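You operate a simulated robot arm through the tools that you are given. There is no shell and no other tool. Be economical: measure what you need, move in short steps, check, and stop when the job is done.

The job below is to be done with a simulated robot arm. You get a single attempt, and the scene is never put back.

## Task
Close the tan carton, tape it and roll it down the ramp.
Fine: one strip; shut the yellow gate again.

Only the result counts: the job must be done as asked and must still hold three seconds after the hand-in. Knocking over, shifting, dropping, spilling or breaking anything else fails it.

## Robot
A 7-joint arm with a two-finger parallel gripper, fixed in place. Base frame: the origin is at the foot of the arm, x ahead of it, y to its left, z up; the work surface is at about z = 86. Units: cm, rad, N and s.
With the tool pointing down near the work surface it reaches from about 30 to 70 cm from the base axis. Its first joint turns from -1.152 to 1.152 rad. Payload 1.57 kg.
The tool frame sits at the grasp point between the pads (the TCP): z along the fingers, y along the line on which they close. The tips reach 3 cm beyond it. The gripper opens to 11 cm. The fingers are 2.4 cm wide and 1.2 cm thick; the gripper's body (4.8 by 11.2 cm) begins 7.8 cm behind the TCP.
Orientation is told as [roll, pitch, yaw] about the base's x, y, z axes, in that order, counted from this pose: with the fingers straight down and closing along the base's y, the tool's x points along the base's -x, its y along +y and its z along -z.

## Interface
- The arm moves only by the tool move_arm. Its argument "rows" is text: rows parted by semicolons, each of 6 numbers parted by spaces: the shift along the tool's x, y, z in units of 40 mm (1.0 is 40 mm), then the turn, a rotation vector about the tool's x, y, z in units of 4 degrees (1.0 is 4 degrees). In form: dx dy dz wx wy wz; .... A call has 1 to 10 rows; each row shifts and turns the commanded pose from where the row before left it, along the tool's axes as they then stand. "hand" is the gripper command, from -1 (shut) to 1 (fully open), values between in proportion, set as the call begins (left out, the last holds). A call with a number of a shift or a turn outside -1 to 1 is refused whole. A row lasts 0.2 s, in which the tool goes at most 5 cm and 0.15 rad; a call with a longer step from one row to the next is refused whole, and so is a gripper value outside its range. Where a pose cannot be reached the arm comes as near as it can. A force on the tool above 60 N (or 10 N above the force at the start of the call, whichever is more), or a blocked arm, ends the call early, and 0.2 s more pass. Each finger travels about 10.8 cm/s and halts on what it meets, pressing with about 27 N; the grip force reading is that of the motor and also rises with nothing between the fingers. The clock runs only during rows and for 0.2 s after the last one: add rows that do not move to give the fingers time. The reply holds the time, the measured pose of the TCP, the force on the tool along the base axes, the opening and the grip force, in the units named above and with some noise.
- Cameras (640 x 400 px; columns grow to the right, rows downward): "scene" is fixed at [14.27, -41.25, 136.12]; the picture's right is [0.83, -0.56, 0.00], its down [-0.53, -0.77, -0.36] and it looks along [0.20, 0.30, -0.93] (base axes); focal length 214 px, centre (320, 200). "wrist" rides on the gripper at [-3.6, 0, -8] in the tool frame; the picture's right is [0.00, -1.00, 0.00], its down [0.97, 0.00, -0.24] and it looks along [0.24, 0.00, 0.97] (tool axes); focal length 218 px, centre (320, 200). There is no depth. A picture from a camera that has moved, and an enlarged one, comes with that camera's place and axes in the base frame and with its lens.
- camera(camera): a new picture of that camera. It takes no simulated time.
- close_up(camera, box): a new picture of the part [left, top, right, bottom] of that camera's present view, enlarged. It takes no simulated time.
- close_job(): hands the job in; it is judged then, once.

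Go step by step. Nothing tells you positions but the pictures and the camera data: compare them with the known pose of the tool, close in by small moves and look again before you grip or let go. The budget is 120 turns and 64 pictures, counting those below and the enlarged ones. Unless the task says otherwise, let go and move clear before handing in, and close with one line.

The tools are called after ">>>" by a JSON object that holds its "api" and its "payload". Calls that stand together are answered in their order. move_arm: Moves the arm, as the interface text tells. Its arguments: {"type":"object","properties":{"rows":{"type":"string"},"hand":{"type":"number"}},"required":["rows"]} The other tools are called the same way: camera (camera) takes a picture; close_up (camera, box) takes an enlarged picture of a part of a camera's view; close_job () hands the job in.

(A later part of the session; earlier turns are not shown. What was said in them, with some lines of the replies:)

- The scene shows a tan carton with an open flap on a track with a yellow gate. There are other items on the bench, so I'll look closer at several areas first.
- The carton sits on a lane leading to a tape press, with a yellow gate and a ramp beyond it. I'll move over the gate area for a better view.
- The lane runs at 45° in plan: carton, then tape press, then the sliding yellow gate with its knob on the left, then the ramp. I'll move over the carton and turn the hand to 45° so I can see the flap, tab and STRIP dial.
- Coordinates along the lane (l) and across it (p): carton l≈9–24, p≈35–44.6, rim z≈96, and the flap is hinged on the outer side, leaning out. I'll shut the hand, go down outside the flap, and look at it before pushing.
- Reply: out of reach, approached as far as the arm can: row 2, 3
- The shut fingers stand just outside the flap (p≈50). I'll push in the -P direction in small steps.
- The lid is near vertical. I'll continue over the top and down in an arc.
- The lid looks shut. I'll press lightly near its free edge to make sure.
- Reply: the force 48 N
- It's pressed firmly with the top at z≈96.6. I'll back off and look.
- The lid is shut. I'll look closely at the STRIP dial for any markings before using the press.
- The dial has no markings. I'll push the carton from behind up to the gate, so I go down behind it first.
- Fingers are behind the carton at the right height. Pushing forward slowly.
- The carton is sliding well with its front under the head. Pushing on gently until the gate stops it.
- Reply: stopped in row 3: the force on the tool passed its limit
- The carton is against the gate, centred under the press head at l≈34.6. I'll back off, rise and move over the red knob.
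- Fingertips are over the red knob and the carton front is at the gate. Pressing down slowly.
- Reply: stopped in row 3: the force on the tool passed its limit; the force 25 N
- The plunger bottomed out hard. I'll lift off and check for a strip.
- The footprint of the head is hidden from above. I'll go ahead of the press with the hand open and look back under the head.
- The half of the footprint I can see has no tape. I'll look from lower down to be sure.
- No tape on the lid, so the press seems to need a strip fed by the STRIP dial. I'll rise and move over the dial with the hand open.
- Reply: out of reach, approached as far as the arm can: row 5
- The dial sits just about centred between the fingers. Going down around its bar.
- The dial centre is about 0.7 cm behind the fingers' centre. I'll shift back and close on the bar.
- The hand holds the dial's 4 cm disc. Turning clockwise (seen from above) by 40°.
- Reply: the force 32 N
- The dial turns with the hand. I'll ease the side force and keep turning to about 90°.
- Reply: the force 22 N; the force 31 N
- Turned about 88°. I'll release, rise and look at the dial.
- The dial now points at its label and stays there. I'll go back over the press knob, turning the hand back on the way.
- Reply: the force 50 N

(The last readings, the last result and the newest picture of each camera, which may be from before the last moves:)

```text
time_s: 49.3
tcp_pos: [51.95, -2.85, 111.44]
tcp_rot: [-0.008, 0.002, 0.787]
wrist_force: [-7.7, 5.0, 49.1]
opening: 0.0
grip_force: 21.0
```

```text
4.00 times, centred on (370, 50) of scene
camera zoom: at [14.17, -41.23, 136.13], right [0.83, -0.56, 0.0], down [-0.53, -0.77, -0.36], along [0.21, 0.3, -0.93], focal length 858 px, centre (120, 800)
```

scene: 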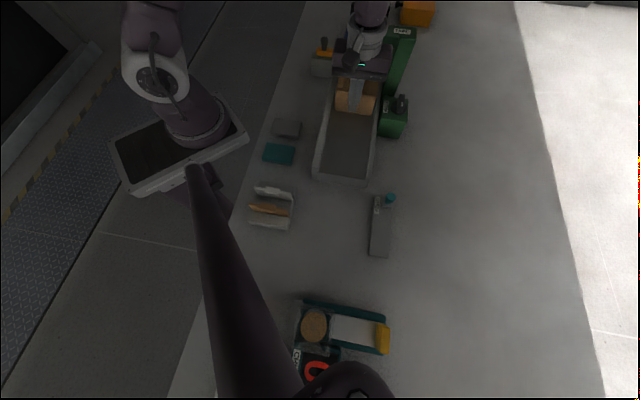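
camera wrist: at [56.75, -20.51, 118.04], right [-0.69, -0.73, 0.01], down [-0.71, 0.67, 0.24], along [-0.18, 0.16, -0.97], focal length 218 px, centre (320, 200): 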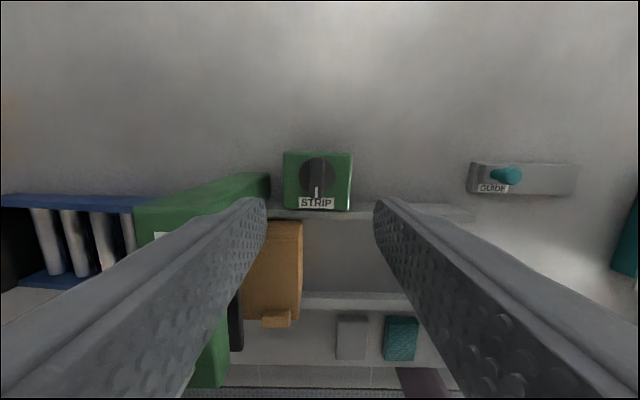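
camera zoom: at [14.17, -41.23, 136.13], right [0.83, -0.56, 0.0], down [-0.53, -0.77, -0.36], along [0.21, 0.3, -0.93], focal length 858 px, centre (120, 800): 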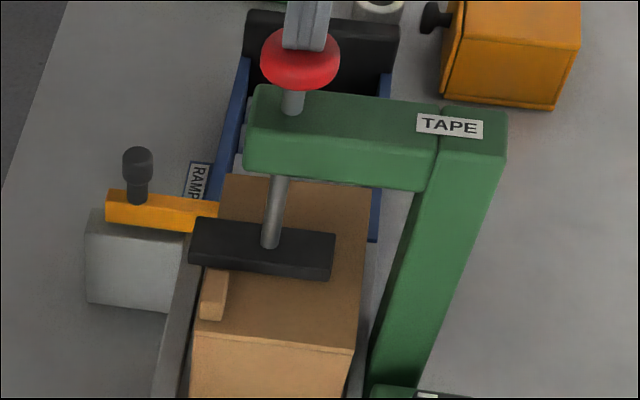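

Pressed down firmly. I'll lift off and look under the head again from ahead.

>>> {"api": "move_arm", "payload": {"rows": "0 0 0 0 0 0;0 0 -0.3 0 0 0;0 0 -0.5 0 0 0;0 0 -0.5 0 0 0;0 0 -0.5 0 0 0"}}

>>> {"api": "move_arm", "payload": {"rows": "-0.85 -0.1 0 0 0 0;-0.85 -0.1 0 0 0 0;-0.85 0 0 0 0 0;-0.4 0 0 0 0 0;0 0 0.9 0 0 0;0 0 0.9 0 0 0;0 0 0.9 0 0 0;0 0 0.9 0 0 0;0 0 0.7 0 0 0", "hand": 1}}

>>> {"api": "close_up", "payload": {"camera": "wrist", "box": [220, 275, 420, 400]}}

```text
time_s: 50.5
tcp_pos: [51.99, -2.89, 118.51]
tcp_rot: [-0.004, 0.007, 0.788]
wrist_force: [1.1, -0.9, 0.2]
opening: 0.01
grip_force: 21.3
```

```text
time_s: 52.5
tcp_pos: [60.92, 4.59, 101.2]
tcp_rot: [-0.003, 0.004, 0.786]
wrist_force: [-1.1, 0.2, -0.6]
opening: 10.98
grip_force: 0.0
```

```text
3.20 times, centred on (320, 338) of wrist
camera zoom: at [63.57, 7.25, 109.14], right [0.71, -0.71, 0.0], down [-0.69, -0.69, 0.24], along [-0.17, -0.18, -0.97], focal length 698 px, centre (320, -240)
```

zoom: 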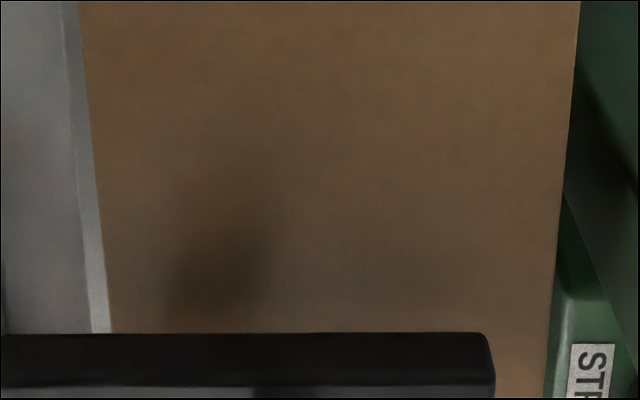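

>>> {"api": "close_up", "payload": {"camera": "scene", "box": [325, 30, 405, 80]}}

```text
8.00 times, centred on (365, 55) of scene
camera zoom: at [14.27, -41.25, 136.12], right [0.83, -0.56, 0.0], down [-0.53, -0.77, -0.36], along [0.2, 0.3, -0.93], focal length 1716 px, centre (-40, 1360)
```

zoom: 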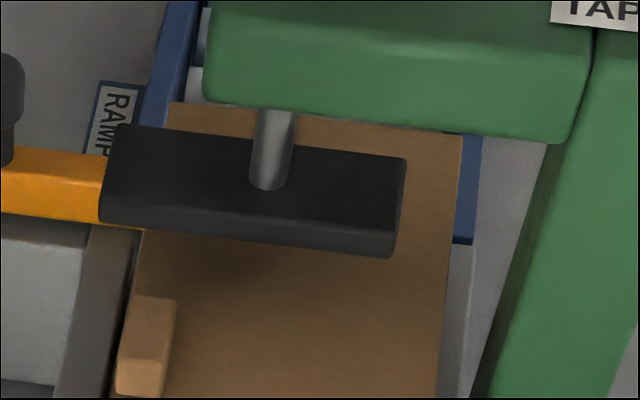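

There is still no tape. The press may need a longer hold at the bottom, so I'll press again, hold for about 2 s, and zoom in on whether the head touches the lid.

>>> {"api": "move_arm", "payload": {"rows": "0 0 -0.9 0 0 0;0 0 -0.9 0 0 0;0 0 -0.9 0 0 0;0 0 -0.9 0 0 0;0 0 -0.6 0 0 0;0.45 0 0 0 0 0;0.85 0 0 0 0 0;0.85 0.1 0 0 0 0;0.85 0.1 0 0 0 0;0 0 0.8 0 0 0", "hand": -1}}

>>> {"api": "move_arm", "payload": {"rows": "0 0 0.3 0 0 0;0 0 0.2 0 0 0;0 0 0.1 0 0 0"}}

```text
time_s: 54.7
tcp_pos: [51.82, -3.16, 114.77]
tcp_rot: [-0.003, 0.006, 0.787]
wrist_force: [0.5, -0.5, -0.1]
opening: 0.0
grip_force: 20.9
```

```text
time_s: 55.5
tcp_pos: [51.77, -3.06, 112.44]
tcp_rot: [-0.004, 0.005, 0.787]
wrist_force: [-0.8, -1.0, 3.4]
opening: 0.0
grip_force: 21.9
```

>>> {"api": "move_arm", "payload": {"rows": "0 0 0.1 0 0 0;0 0 0.1 0 0 0;0 0 0.08 0 0 0;0 0 0 0 0 0;0 0 0 0 0 0;0 0 0 0 0 0;0 0 0 0 0 0;0 0 0 0 0 0;0 0 0 0 0 0;0 0 0 0 0 0"}}

>>> {"api": "close_up", "payload": {"camera": "scene", "box": [325, 30, 405, 80]}}

```text
time_s: 57.7
tcp_pos: [51.83, -3.1, 111.39]
tcp_rot: [-0.01, 0.002, 0.786]
wrist_force: [-2.1, -6.5, 58.9]
opening: 0.01
grip_force: 21.6
```

```text
8.00 times, centred on (365, 55) of scene
camera zoom: at [14.16, -41.26, 136.13], right [0.83, -0.56, 0.0], down [-0.53, -0.77, -0.36], along [0.21, 0.3, -0.93], focal length 1716 px, centre (-40, 1360)
```

zoom: 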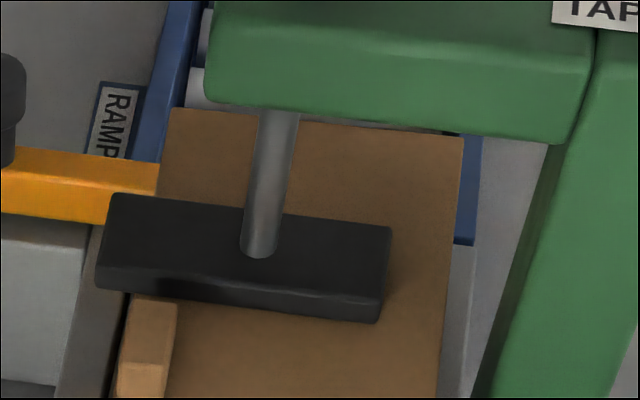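

>>> {"api": "move_arm", "payload": {"rows": "0 0 -0.3 0 0 0;0 0 -0.5 0 0 0;0 0 -0.5 0 0 0;0 0 -0.4 0 0 0"}}

>>> {"api": "close_up", "payload": {"camera": "scene", "box": [325, 30, 405, 80]}}

```text
time_s: 58.7
tcp_pos: [51.8, -3.0, 118.12]
tcp_rot: [-0.004, 0.006, 0.788]
wrist_force: [1.2, 0.0, -0.4]
opening: 0.01
grip_force: 21.6
```

```text
8.00 times, centred on (365, 55) of scene
camera zoom: at [14.27, -41.24, 136.12], right [0.83, -0.56, 0.0], down [-0.53, -0.77, -0.36], along [0.2, 0.3, -0.93], focal length 1716 px, centre (-40, 1360)
```

zoom: 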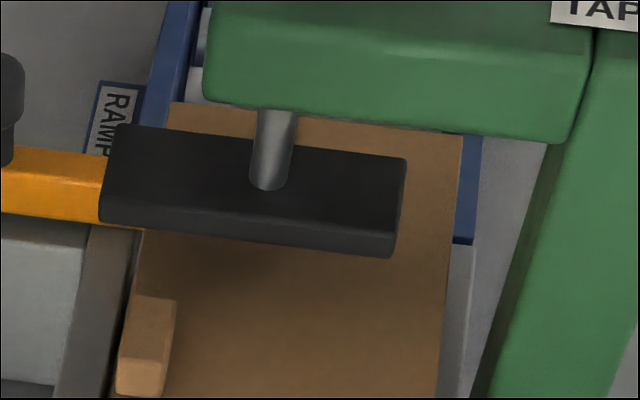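

No tape again, so the dial is the missing step, and 88° may have fallen just short. I'll regrip and turn it further the same way.

>>> {"api": "move_arm", "payload": {"rows": "0.54 -0.775 0 0 0 0;0.54 -0.775 0 0 0 0;0.54 -0.775 0 0 0 0;0.54 -0.775 0 0 0 0;0 0 1 0 0 0;0 0 1 0 0 0;0 0 1 0 0 0;0 0 1 0 0 0;0 0 1 0 0 0;0 0 0 0 0 0", "hand": 0}}

>>> {"api": "camera", "payload": {"camera": "wrist"}}

```text
time_s: 60.9
tcp_pos: [54.64, -18.19, 98.27]
tcp_rot: [-0.005, 0.006, 0.786]
wrist_force: [0.7, -0.4, -0.2]
opening: 5.52
grip_force: 0.0
```

```text
16 pictures are left
camera wrist: at [57.2, -15.5, 106.15], right [0.71, -0.71, 0.0], down [-0.69, -0.69, 0.25], along [-0.17, -0.18, -0.97], focal length 218 px, centre (320, 200)
```

wrist: 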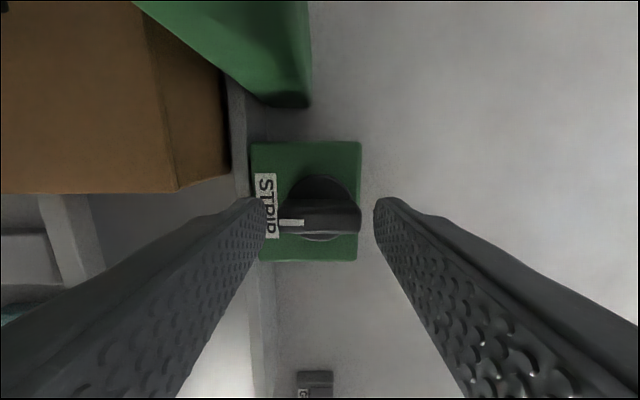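

>>> {"api": "move_arm", "payload": {"rows": "0.03 0.02 0.3 0 0 0;0 0 0.22 0 0 0"}}

>>> {"api": "move_arm", "payload": {"rows": "0 0 0 0 0 0;0 0 0 0 0 0;0 0 0 0 0 0", "hand": -1}}

>>> {"api": "move_arm", "payload": {"rows": "0 0 0 0 0 1;0 0 0 0 0 1;0 0 0 0 0 1;0 0 0 0 0 1;0 0 0 0 0 1;0 0 0 0 0 1;0 0 0 0 0 1;0 0 0 0 0 1;0 0 0 0 0 1;0 0 0 0 0 1"}}

>>> {"api": "camera", "payload": {"camera": "wrist"}}

```text
time_s: 61.5
tcp_pos: [54.48, -18.09, 96.06]
tcp_rot: [-0.004, 0.006, 0.783]
wrist_force: [0.2, 0.5, 0.5]
opening: 5.5
grip_force: 0.0
```

```text
time_s: 62.3
tcp_pos: [54.5, -18.28, 96.11]
tcp_rot: [-0.005, 0.005, 0.787]
wrist_force: [10.5, -8.0, -5.7]
opening: 4.38
grip_force: 44.8
```

```text
time_s: 64.5
tcp_pos: [54.54, -18.06, 96.07]
tcp_rot: [-0.008, -0.002, 0.089]
wrist_force: [21.6, -15.5, 9.7]
opening: 4.4
grip_force: 45.6
```

```text
15 pictures are left
camera wrist: at [58.07, -17.81, 104.1], right [0.09, -1.0, 0.01], down [-0.97, -0.08, 0.24], along [-0.24, -0.03, -0.97], focal length 218 px, centre (320, 200)
```

wrist: 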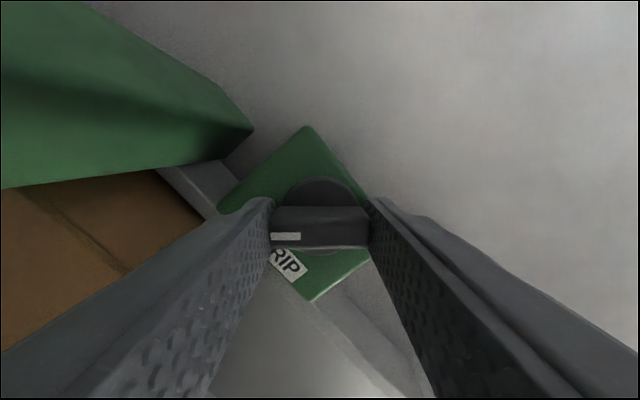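

The dial is now about 130° from its start with no stop felt. I'll release it and press again.

>>> {"api": "move_arm", "payload": {"rows": "0 0 0 0 0 0;0 0 0 0 0 0;0 0 -0.5 0 0 0;0 0 -1 0 0 0;0 0 -1 0 0 0;0 0 -1 0 0 0;0 0 -1 0 0 0;0 0 -0.7 0 0 0", "hand": 0}}

>>> {"api": "move_arm", "payload": {"rows": "0.074 0.954 0 0 0 0;0.074 0.954 0 0 0 0;0.074 0.954 0 0 0 0;0.074 0.954 0 0 0 0;0 0 0.5 0 0 0;0 0 0.3 0 0 0;0 0 0 0 0 0", "hand": -1}}

```text
time_s: 66.3
tcp_pos: [54.37, -17.97, 117.03]
tcp_rot: [-0.006, 0.0, 0.088]
wrist_force: [0.1, 0.0, -0.6]
opening: 5.51
grip_force: 0.1
```

```text
time_s: 67.9
tcp_pos: [51.79, -2.86, 113.61]
tcp_rot: [-0.007, 0.002, 0.087]
wrist_force: [-0.7, 0.3, 0.8]
opening: 0.0
grip_force: 21.0
```

>>> {"api": "move_arm", "payload": {"rows": "0 0 0.2 0 0 0;0 0 0.15 0 0 0;0 0 0.1 0 0 0;0 0 0.1 0 0 0;0 0 0.02 0 0 0;0 0 0 0 0 0;0 0 0 0 0 0"}}

>>> {"api": "move_arm", "payload": {"rows": "0 0 -0.3 0 0 0;0 0 -0.5 0 0 0;0 0 -0.5 0 0 0;0 0 -0.4 0 0 0"}}

>>> {"api": "close_up", "payload": {"camera": "scene", "box": [325, 30, 405, 80]}}

```text
time_s: 69.5
tcp_pos: [51.78, -2.88, 111.46]
tcp_rot: [-0.008, -0.004, 0.088]
wrist_force: [-1.9, 3.6, 51.1]
opening: 0.01
grip_force: 21.9
```

```text
time_s: 70.5
tcp_pos: [51.73, -3.03, 118.1]
tcp_rot: [-0.008, 0.002, 0.089]
wrist_force: [0.3, -0.2, -0.8]
opening: 0.0
grip_force: 21.4
```

```text
8.00 times, centred on (365, 55) of scene
camera zoom: at [14.27, -41.25, 136.12], right [0.83, -0.56, 0.0], down [-0.53, -0.77, -0.36], along [0.2, 0.3, -0.93], focal length 1716 px, centre (-40, 1360)
```

zoom: 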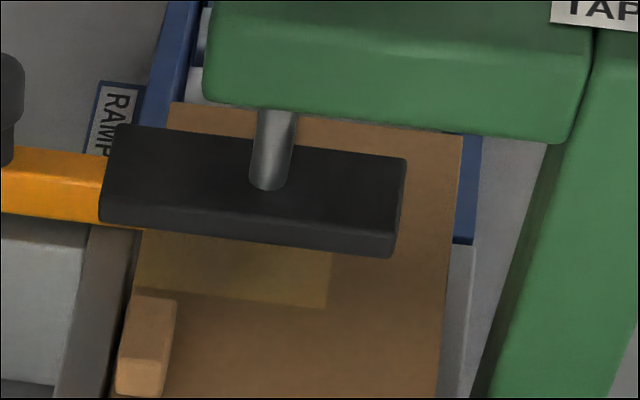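

One translucent strip is now on the lid. Next is the gate: I'll go over its knob at about (51, 10.2).

>>> {"api": "move_arm", "payload": {"rows": "-0.026 0.8275 0 0 0 0;-0.026 0.8275 0 0 0 0;-0.026 0.8275 0 0 0 0;-0.026 0.8275 0 0 0 0;0 0 0.9 0 0 0;0 0 0.9 0 0 0;0 0 0.9 0 0 0", "hand": 0}}

>>> {"api": "camera", "payload": {"camera": "wrist"}}

```text
time_s: 72.1
tcp_pos: [50.99, 10.29, 107.12]
tcp_rot: [-0.006, 0.0, 0.088]
wrist_force: [0.8, -0.3, 0.8]
opening: 5.53
grip_force: 0.1
```

```text
13 pictures are left
camera wrist: at [54.68, 10.66, 115.13], right [0.09, -1.0, 0.01], down [-0.97, -0.08, 0.24], along [-0.24, -0.03, -0.97], focal length 218 px, centre (320, 200)
```

wrist: 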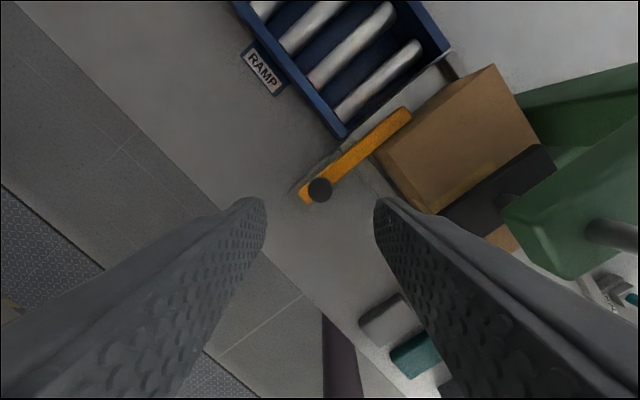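

The knob is centred. Going down and gripping it.

>>> {"api": "move_arm", "payload": {"rows": "0 -0.03 0.9 0 0 0;0 0 0.8 0 0 0;0 0 0.5 0 0 0;0 0 0.2 0 0 0"}}

>>> {"api": "move_arm", "payload": {"rows": "0 0 0 0 0 0;0 0 0 0 0 0;0 0 0 0 0 0", "hand": -1}}

```text
time_s: 73.1
tcp_pos: [51.07, 10.09, 97.68]
tcp_rot: [-0.007, 0.0, 0.088]
wrist_force: [-0.2, -0.4, 0.0]
opening: 5.53
grip_force: 0.1
```

```text
time_s: 73.9
tcp_pos: [50.97, 10.09, 97.68]
tcp_rot: [-0.007, -0.001, 0.09]
wrist_force: [2.2, 12.1, -7.3]
opening: 2.06
grip_force: 33.6
```

>>> {"api": "move_arm", "payload": {"rows": "0.16 0.19 0 0 0 0;0.16 0.19 0 0 0 0;0.16 0.19 0 0 0 0;0.16 0.19 0 0 0 0;0.16 0.19 0 0 0 0;0.16 0.19 0 0 0 0"}}

>>> {"api": "close_up", "payload": {"camera": "scene", "box": [290, 0, 450, 100]}}

```text
time_s: 75.3
tcp_pos: [46.91, 14.26, 97.6]
tcp_rot: [-0.009, -0.001, 0.088]
wrist_force: [3.5, 2.0, 13.6]
opening: 2.08
grip_force: 34.4
```

```text
4.00 times, centred on (370, 50) of scene
camera zoom: at [14.26, -41.25, 136.12], right [0.83, -0.56, 0.0], down [-0.53, -0.77, -0.36], along [0.2, 0.3, -0.93], focal length 858 px, centre (120, 800)
```

zoom: 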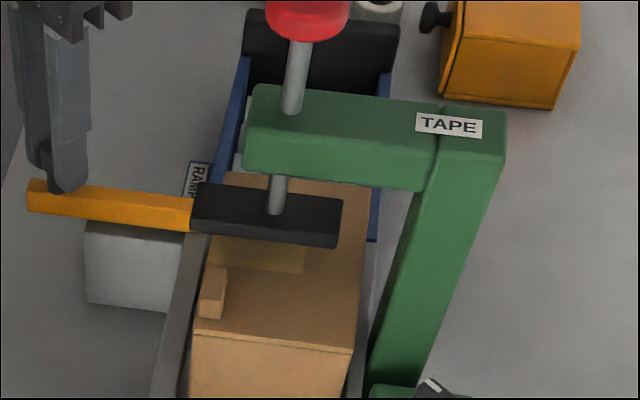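

Slides freely. One to two more cm to be clear.

>>> {"api": "move_arm", "payload": {"rows": "0.16 0.19 0 0 0 0;0.16 0.19 0 0 0 0;0 0 0 0 0 0"}}

>>> {"api": "move_arm", "payload": {"rows": "0 0 0 0 0 0;0 0 0 0 0 0;0 0 -0.5 0 0 0;0 0 -1 0 0 0;0 0 -1 0 0 0;0 0 -1 0 0 0;0 0 -1 0 0 0", "hand": 0}}

>>> {"api": "camera", "payload": {"camera": "wrist"}}

```text
time_s: 76.1
tcp_pos: [45.71, 15.32, 97.58]
tcp_rot: [-0.014, 0.0, 0.086]
wrist_force: [34.2, -43.4, 0.9]
opening: 2.1
grip_force: 34.6
```

```text
time_s: 77.7
tcp_pos: [45.43, 15.82, 115.81]
tcp_rot: [-0.006, 0.002, 0.086]
wrist_force: [0.1, -0.4, -0.7]
opening: 5.5
grip_force: 0.0
```

```text
11 pictures are left
camera wrist: at [49.08, 16.22, 123.65], right [0.09, -1.0, 0.01], down [-0.97, -0.08, 0.24], along [-0.24, -0.03, -0.97], focal length 218 px, centre (320, 200)
```

wrist: 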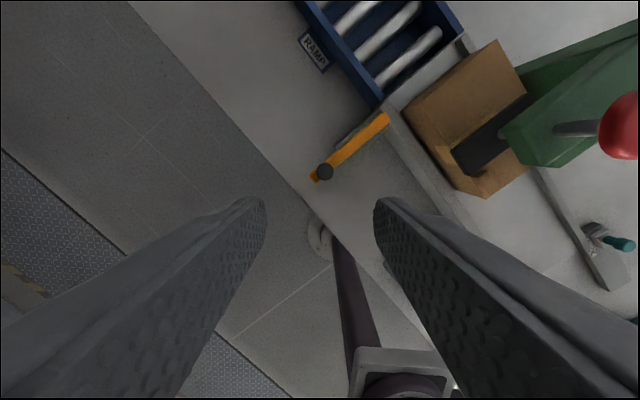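

The gate is fully open. I'll turn the hand back to 45° and go over the front part of the carton, ahead of the press arm, with the fingers fully open.

>>> {"api": "move_arm", "payload": {"rows": "0 0 0 0 0 -1;0 0 0 0 0 -1;0 0 0 0 0 -1;0 0 0 0 0 -1;0 0 0 0 0 -1;0 0 0 0 0 -1;0 0 0 0 0 -1;0 0 0 0 0 -1;0 0 0 0 0 -1;0 0 0 0 0 -1", "hand": 1}}

>>> {"api": "move_arm", "payload": {"rows": "0.14 -0.95 0 0 0 0;0.14 -0.95 0 0 0 0;0.14 -0.95 0 0 0 0;0.14 -0.95 0 0 0 0;0.14 -0.95 0 0 0 0;0 0 0.9 0 0 0;0 0 0.9 0 0 0"}}

>>> {"api": "camera", "payload": {"camera": "wrist"}}

```text
time_s: 79.9
tcp_pos: [45.42, 16.02, 115.61]
tcp_rot: [-0.003, 0.005, 0.787]
wrist_force: [-0.6, 0.2, 0.0]
opening: 11.02
grip_force: 0.0
```

```text
time_s: 81.5
tcp_pos: [56.84, 0.43, 108.39]
tcp_rot: [-0.004, 0.004, 0.789]
wrist_force: [0.3, 0.1, 0.7]
opening: 10.98
grip_force: 0.0
```

```text
10 pictures are left
camera wrist: at [59.4, 2.98, 116.4], right [0.71, -0.71, 0.01], down [-0.69, -0.69, 0.24], along [-0.17, -0.18, -0.97], focal length 218 px, centre (320, 200)
```

wrist: 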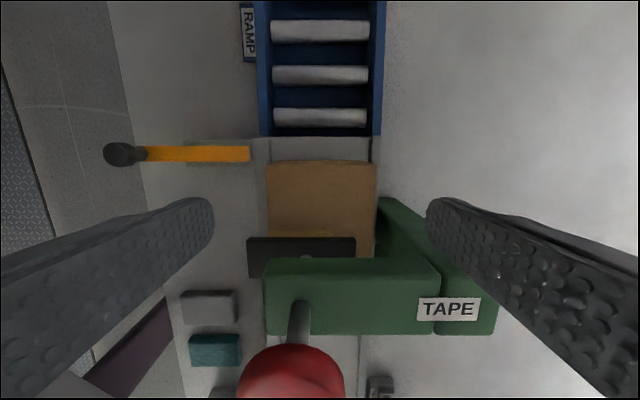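

The carton (p≈35.1–44.8) is centred between the fingers. Going down astride its front part and gripping.

>>> {"api": "move_arm", "payload": {"rows": "-0.12 -0.025 0.6 0 0 0;0 0 0.7 0 0 0;0 0 0.6 0 0 0;0 0 0.5 0 0 0;0 0 0.3 0 0 0;0 0 0.2 0 0 0"}}

>>> {"api": "move_arm", "payload": {"rows": "0 0 0 0 0 0;0 0 0 0 0 0;0 0 0 0 0 0", "hand": -1}}

```text
time_s: 82.9
tcp_pos: [57.32, 0.54, 96.96]
tcp_rot: [-0.005, 0.007, 0.787]
wrist_force: [0.3, -0.3, 0.4]
opening: 11.0
grip_force: 0.1
```

```text
time_s: 83.7
tcp_pos: [57.17, 0.54, 96.89]
tcp_rot: [-0.006, 0.005, 0.788]
wrist_force: [0.7, 0.2, 0.8]
opening: 9.94
grip_force: 26.6
```

Gripped at 9.9 cm. Dragging forward.

>>> {"api": "move_arm", "payload": {"rows": "-0.2 0 0 0 0 0;-0.25 0 0 0 0 0;-0.25 0 0 0 0 0;-0.25 0 0 0 0 0;-0.25 0 0 0 0 0"}}

>>> {"api": "camera", "payload": {"camera": "wrist"}}

```text
time_s: 84.9
tcp_pos: [60.68, 4.01, 96.95]
tcp_rot: [-0.006, 0.006, 0.788]
wrist_force: [-3.8, -3.0, 7.9]
opening: 9.92
grip_force: 26.9
```

```text
9 pictures are left
camera wrist: at [63.29, 6.56, 104.83], right [0.71, -0.71, 0.0], down [-0.69, -0.69, 0.25], along [-0.17, -0.18, -0.97], focal length 218 px, centre (320, 200)
```

wrist: 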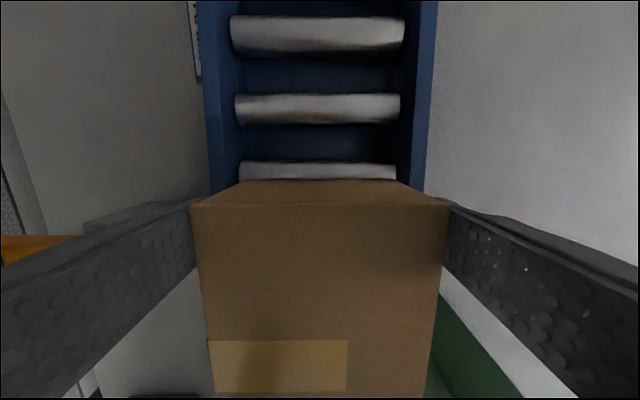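

The carton follows and the single strip shows on top. Continuing forward until its centre passes the lane end.

>>> {"api": "move_arm", "payload": {"rows": "-0.25 0 0 0 0 0;-0.25 0 0 0 0 0;-0.25 0 0 0 0 0;-0.25 0 0 0 0 0;-0.25 0 0 0 0 0"}}

>>> {"api": "camera", "payload": {"camera": "scene"}}

```text
time_s: 86.1
tcp_pos: [64.2, 7.66, 96.87]
tcp_rot: [-0.006, 0.008, 0.785]
wrist_force: [-3.7, -3.2, 8.0]
opening: 9.95
grip_force: 26.7
```

```text
8 pictures are left
```

scene: 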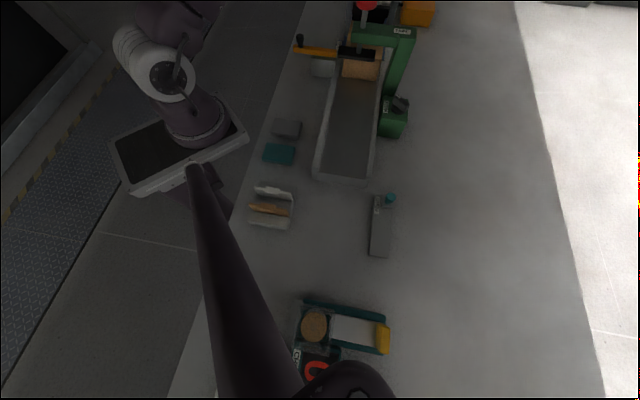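

>>> {"api": "move_arm", "payload": {"rows": "-0.25 0 0 0 0 0;-0.25 0 0 0 0 0;-0.2 0 0 0 0 0"}}

```text
time_s: 86.9
tcp_pos: [66.2, 9.47, 96.81]
tcp_rot: [-0.005, 0.004, 0.788]
wrist_force: [-1.8, -2.0, 5.3]
opening: 9.94
grip_force: 27.4
```

Now I'll release and let it tip and roll.

>>> {"api": "move_arm", "payload": {"rows": "0 0 0 0 0 0;0 0 0 0 0 0;0 0 0 0 0 0;0 0 0 0 0 0", "hand": 1}}

>>> {"api": "camera", "payload": {"camera": "wrist"}}

```text
time_s: 87.9
tcp_pos: [66.29, 9.48, 96.84]
tcp_rot: [-0.006, 0.004, 0.787]
wrist_force: [0.1, 0.2, 0.1]
opening: 11.01
grip_force: 0.1
```

```text
7 pictures are left
camera wrist: at [68.81, 12.07, 104.74], right [0.71, -0.71, 0.0], down [-0.69, -0.69, 0.25], along [-0.17, -0.18, -0.97], focal length 218 px, centre (320, 200)
```

wrist: 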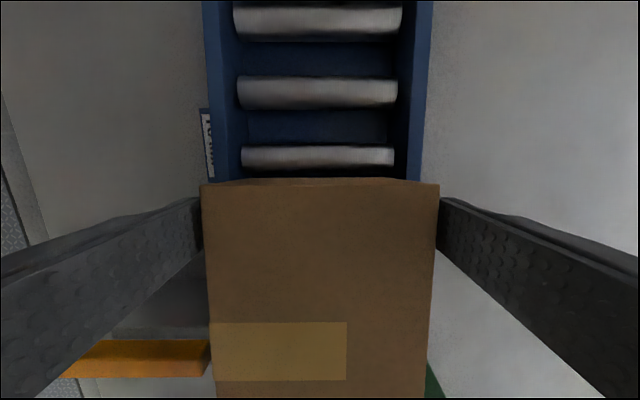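

It hasn't rolled yet. I'll slide the open fingers back along the carton, regrip nearer its rear and draw it on.

>>> {"api": "move_arm", "payload": {"rows": "0.5 0 0 0 0 0;0.5 0 0 0 0 0;0.4 0 0 0 0 0"}}

>>> {"api": "move_arm", "payload": {"rows": "0 0 0 0 0 0;0 0 0 0 0 0;0 0 0 0 0 0", "hand": -1}}

>>> {"api": "move_arm", "payload": {"rows": "-0.25 0 0 0 0 0;-0.25 0 0.03 0 0 0;-0.25 0 0.03 0 0 0;-0.25 0 0.03 0 0 0"}}

>>> {"api": "camera", "payload": {"camera": "wrist"}}

```text
time_s: 88.7
tcp_pos: [62.25, 5.58, 96.94]
tcp_rot: [-0.006, 0.007, 0.787]
wrist_force: [-0.7, -0.3, 0.6]
opening: 11.01
grip_force: 0.0
```

```text
time_s: 89.5
tcp_pos: [62.27, 5.5, 96.83]
tcp_rot: [-0.005, 0.006, 0.785]
wrist_force: [1.8, -0.6, 0.8]
opening: 9.92
grip_force: 27.0
```

```text
time_s: 90.5
tcp_pos: [65.11, 8.36, 96.37]
tcp_rot: [-0.006, 0.005, 0.788]
wrist_force: [-1.0, 1.3, 6.8]
opening: 9.95
grip_force: 27.1
```

```text
6 pictures are left
camera wrist: at [67.67, 11.0, 104.46], right [0.71, -0.71, 0.0], down [-0.69, -0.69, 0.24], along [-0.17, -0.18, -0.97], focal length 218 px, centre (320, 200)
```

wrist: 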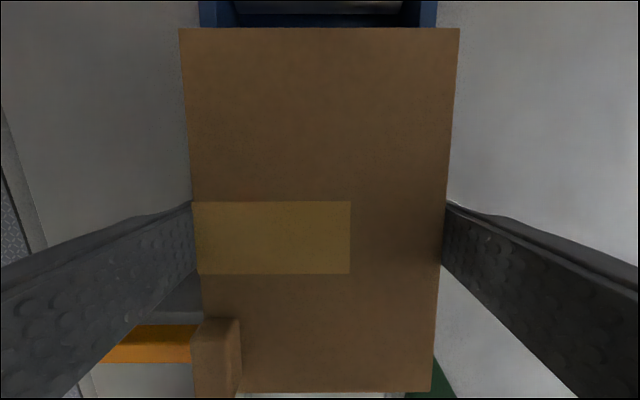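

>>> {"api": "move_arm", "payload": {"rows": "-0.2 0 0.03 0 0 0;0 0 0 0 0 0"}}

>>> {"api": "move_arm", "payload": {"rows": "0 0 0 0 0 0;0 0 0 0 0 0;0 0 0 0 0 0;0 0 0 0 0 0;0 0 0 0 0 0;0 0 0 0 0 0", "hand": 1}}

>>> {"api": "camera", "payload": {"camera": "wrist"}}

```text
time_s: 91.1
tcp_pos: [65.64, 9.01, 96.44]
tcp_rot: [-0.005, 0.004, 0.786]
wrist_force: [1.1, 0.5, 13.4]
opening: 9.93
grip_force: 27.0
```

```text
time_s: 92.5
tcp_pos: [65.6, 8.92, 96.35]
tcp_rot: [-0.003, 0.004, 0.787]
wrist_force: [-0.5, 0.0, -0.1]
opening: 11.01
grip_force: 0.1
```

```text
5 pictures are left
camera wrist: at [68.24, 11.58, 104.28], right [0.71, -0.71, 0.0], down [-0.69, -0.69, 0.25], along [-0.17, -0.18, -0.97], focal length 218 px, centre (320, 200)
```

wrist: 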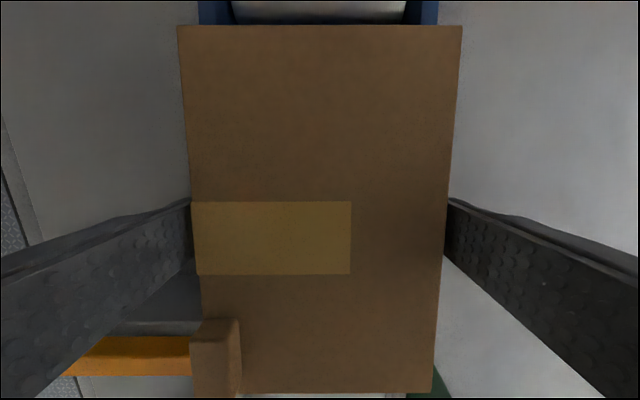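

The carton is now wholly beyond the gate (rear l≈45) but resting still. I'll go behind it and push with shut fingers.

>>> {"api": "move_arm", "payload": {"rows": "0 0 -0.9 0 0 0;0 0 -0.9 0 0 0;0 0 -0.6 0 0 0;0.85 0 0 0 0 0;0.85 0 0 0 0 0;0.85 0 0 0 0 0"}}

>>> {"api": "move_arm", "payload": {"rows": "0 0 0 0 0 0;0 0 0 0 0 0;0 0 0.9 0 0 0;0 0 0.9 0 0 0;0 0 0.5 0 0 0", "hand": -1}}

>>> {"api": "move_arm", "payload": {"rows": "-0.25 0 0 0 0 0;-0.25 0 0 0 0 0;-0.25 0 0 0 0 0;-0.25 0 0 0 0 0;-0.25 0 0 0 0 0;0 0 0 0 0 0;0 0 0 0 0 0"}}

>>> {"api": "camera", "payload": {"camera": "wrist"}}

```text
time_s: 93.9
tcp_pos: [58.4, 1.8, 106.14]
tcp_rot: [-0.003, 0.006, 0.786]
wrist_force: [-0.6, 0.9, 0.1]
opening: 10.99
grip_force: 0.1
```

```text
time_s: 95.1
tcp_pos: [58.5, 1.79, 96.79]
tcp_rot: [-0.004, 0.006, 0.786]
wrist_force: [-0.5, -0.2, 2.0]
opening: 0.0
grip_force: 21.8
```

```text
time_s: 96.7
tcp_pos: [61.98, 5.22, 96.77]
tcp_rot: [-0.003, 0.006, 0.786]
wrist_force: [0.1, 0.4, 1.3]
opening: 0.0
grip_force: 21.2
```

```text
4 pictures are left
camera wrist: at [64.57, 7.84, 104.71], right [0.71, -0.71, 0.0], down [-0.69, -0.69, 0.25], along [-0.17, -0.18, -0.97], focal length 218 px, centre (320, 200)
```

wrist: 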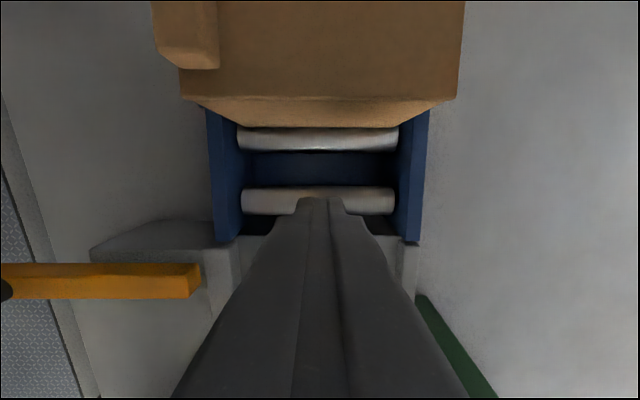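

The carton is rolling away down the ramp. Now I'll go to the gate knob at about (45.7, 15.3) to shut the gate.

>>> {"api": "move_arm", "payload": {"rows": "0 0 -0.9 0 0 0;0 0 -0.9 0 0 0;0 0 -0.9 0 0 0;0 0 -0.6 0 0 0;0.22 0.93 0 0 0 0;0.22 0.93 0 0 0 0;0.22 0.93 0 0 0 0;0.22 0.93 0 0 0 0;0.22 0.93 0 0 0 0", "hand": 0}}

>>> {"api": "camera", "payload": {"camera": "wrist"}}

```text
time_s: 98.7
tcp_pos: [45.78, 15.47, 109.97]
tcp_rot: [-0.004, 0.005, 0.785]
wrist_force: [-0.5, 1.0, 0.4]
opening: 5.5
grip_force: 0.0
```

```text
3 pictures are left
camera wrist: at [48.3, 17.95, 117.9], right [0.71, -0.71, 0.0], down [-0.69, -0.68, 0.25], along [-0.17, -0.18, -0.97], focal length 218 px, centre (320, 200)
```

wrist: 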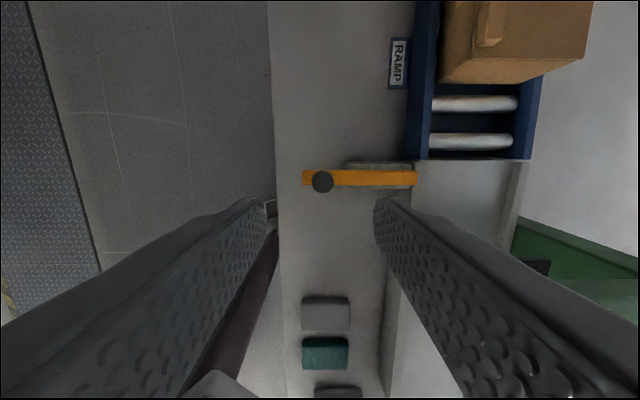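

The knob is centred. Going down, gripping and sliding the gate back in.

>>> {"api": "move_arm", "payload": {"rows": "0 0 0.9 0 0 0;0 0 0.9 0 0 0;0 0 0.7 0 0 0;0 0 0.4 0 0 0;0 0 0.15 0 0 0"}}

>>> {"api": "move_arm", "payload": {"rows": "0 0 0 0 0 0;0 0 0 0 0 0;0 0 0 0 0 0", "hand": -1}}

>>> {"api": "move_arm", "payload": {"rows": "0 -0.25 0 0 0 0;0 -0.25 0 0 0 0;0 -0.25 0 0 0 0;0 -0.25 0 0 0 0;0 -0.25 0 0 0 0;0 -0.25 0 0 0 0;0 -0.2 0 0 0 0"}}

```text
time_s: 99.9
tcp_pos: [45.66, 15.38, 97.81]
tcp_rot: [-0.003, 0.005, 0.787]
wrist_force: [0.2, -0.6, 0.0]
opening: 5.48
grip_force: 0.0
```

```text
time_s: 100.7
tcp_pos: [45.84, 15.06, 97.7]
tcp_rot: [-0.007, 0.006, 0.784]
wrist_force: [23.9, -22.0, -11.9]
opening: 2.07
grip_force: 34.0
```

```text
time_s: 102.3
tcp_pos: [50.51, 10.44, 97.81]
tcp_rot: [-0.002, 0.004, 0.785]
wrist_force: [-1.2, -0.3, -11.3]
opening: 2.05
grip_force: 33.9
```

>>> {"api": "move_arm", "payload": {"rows": "0 -0.1 0 0 0 0;0 -0.1 0 0 0 0;0 0 0 0 0 0"}}

```text
time_s: 103.1
tcp_pos: [50.93, 10.05, 97.69]
tcp_rot: [-0.002, 0.009, 0.788]
wrist_force: [-20.2, 14.6, -4.4]
opening: 2.06
grip_force: 33.9
```

The gate is back at its stop. I'll release, rise and look at the ramp and gate.

>>> {"api": "move_arm", "payload": {"rows": "0 0 0 0 0 0;0 0 0 0 0 0;0 0 -0.5 0 0 0;0 0 -1 0 0 0;0 0 -1 0 0 0;0 0 -1 0 0 0;0 0 -1 0 0 0;-0.7 -0.3 0 0 0 0;-0.7 -0.3 0 0 0 0", "hand": 0}}

>>> {"api": "camera", "payload": {"camera": "wrist"}}

```text
time_s: 105.1
tcp_pos: [56.73, 12.4, 115.53]
tcp_rot: [-0.004, 0.007, 0.786]
wrist_force: [0.7, -0.1, 0.3]
opening: 5.5
grip_force: 0.0
```

```text
2 pictures are left
camera wrist: at [59.33, 14.93, 123.6], right [0.71, -0.71, 0.0], down [-0.69, -0.69, 0.25], along [-0.17, -0.18, -0.97], focal length 218 px, centre (320, 200)
```

wrist: 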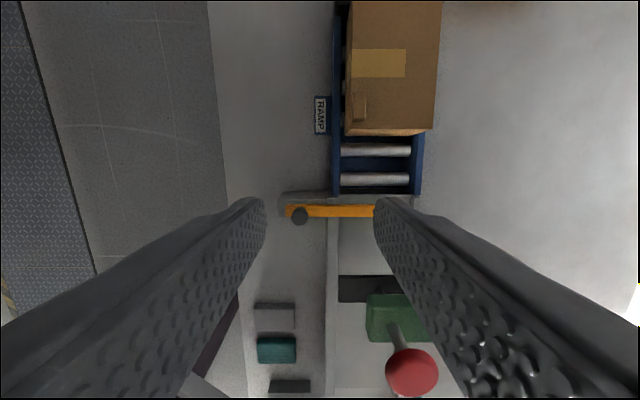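

>>> {"api": "move_arm", "payload": {"rows": "-0.9 0 0 0 0 0;-0.9 0 0 0 0 0"}}

>>> {"api": "camera", "payload": {"camera": "wrist"}}

```text
time_s: 105.7
tcp_pos: [60.14, 15.76, 115.64]
tcp_rot: [-0.005, 0.007, 0.787]
wrist_force: [-0.1, 0.0, -0.2]
opening: 5.48
grip_force: 0.0
out of reach, approached as far as the arm can: row 2
```

```text
1 pictures are left
camera wrist: at [62.66, 18.25, 123.49], right [0.71, -0.71, 0.0], down [-0.69, -0.68, 0.25], along [-0.17, -0.18, -0.97], focal length 218 px, centre (320, 200)
```

wrist: 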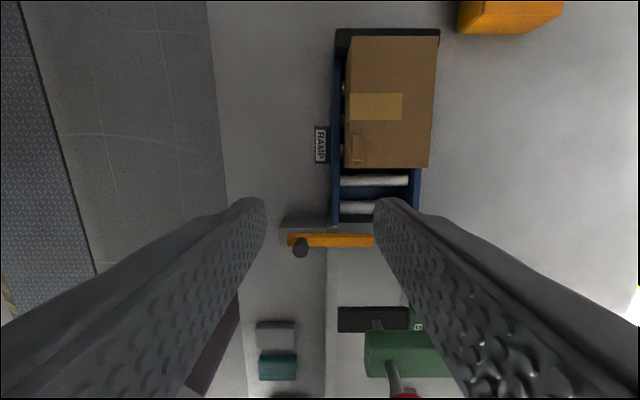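

The carton is shut with one strip, lying against the ramp's end stop. The yellow gate is back at its stop and the hand is clear, so I'm handing in.

>>> {"api": "close_job", "payload": {}}

```text
The job is handed in.
```

The tan carton is closed, taped with one strip and rolled to the end stop of the ramp, and the yellow gate is shut again. The first presses laid no tape until I turned the STRIP dial about 130° clockwise, and I left the dial there.
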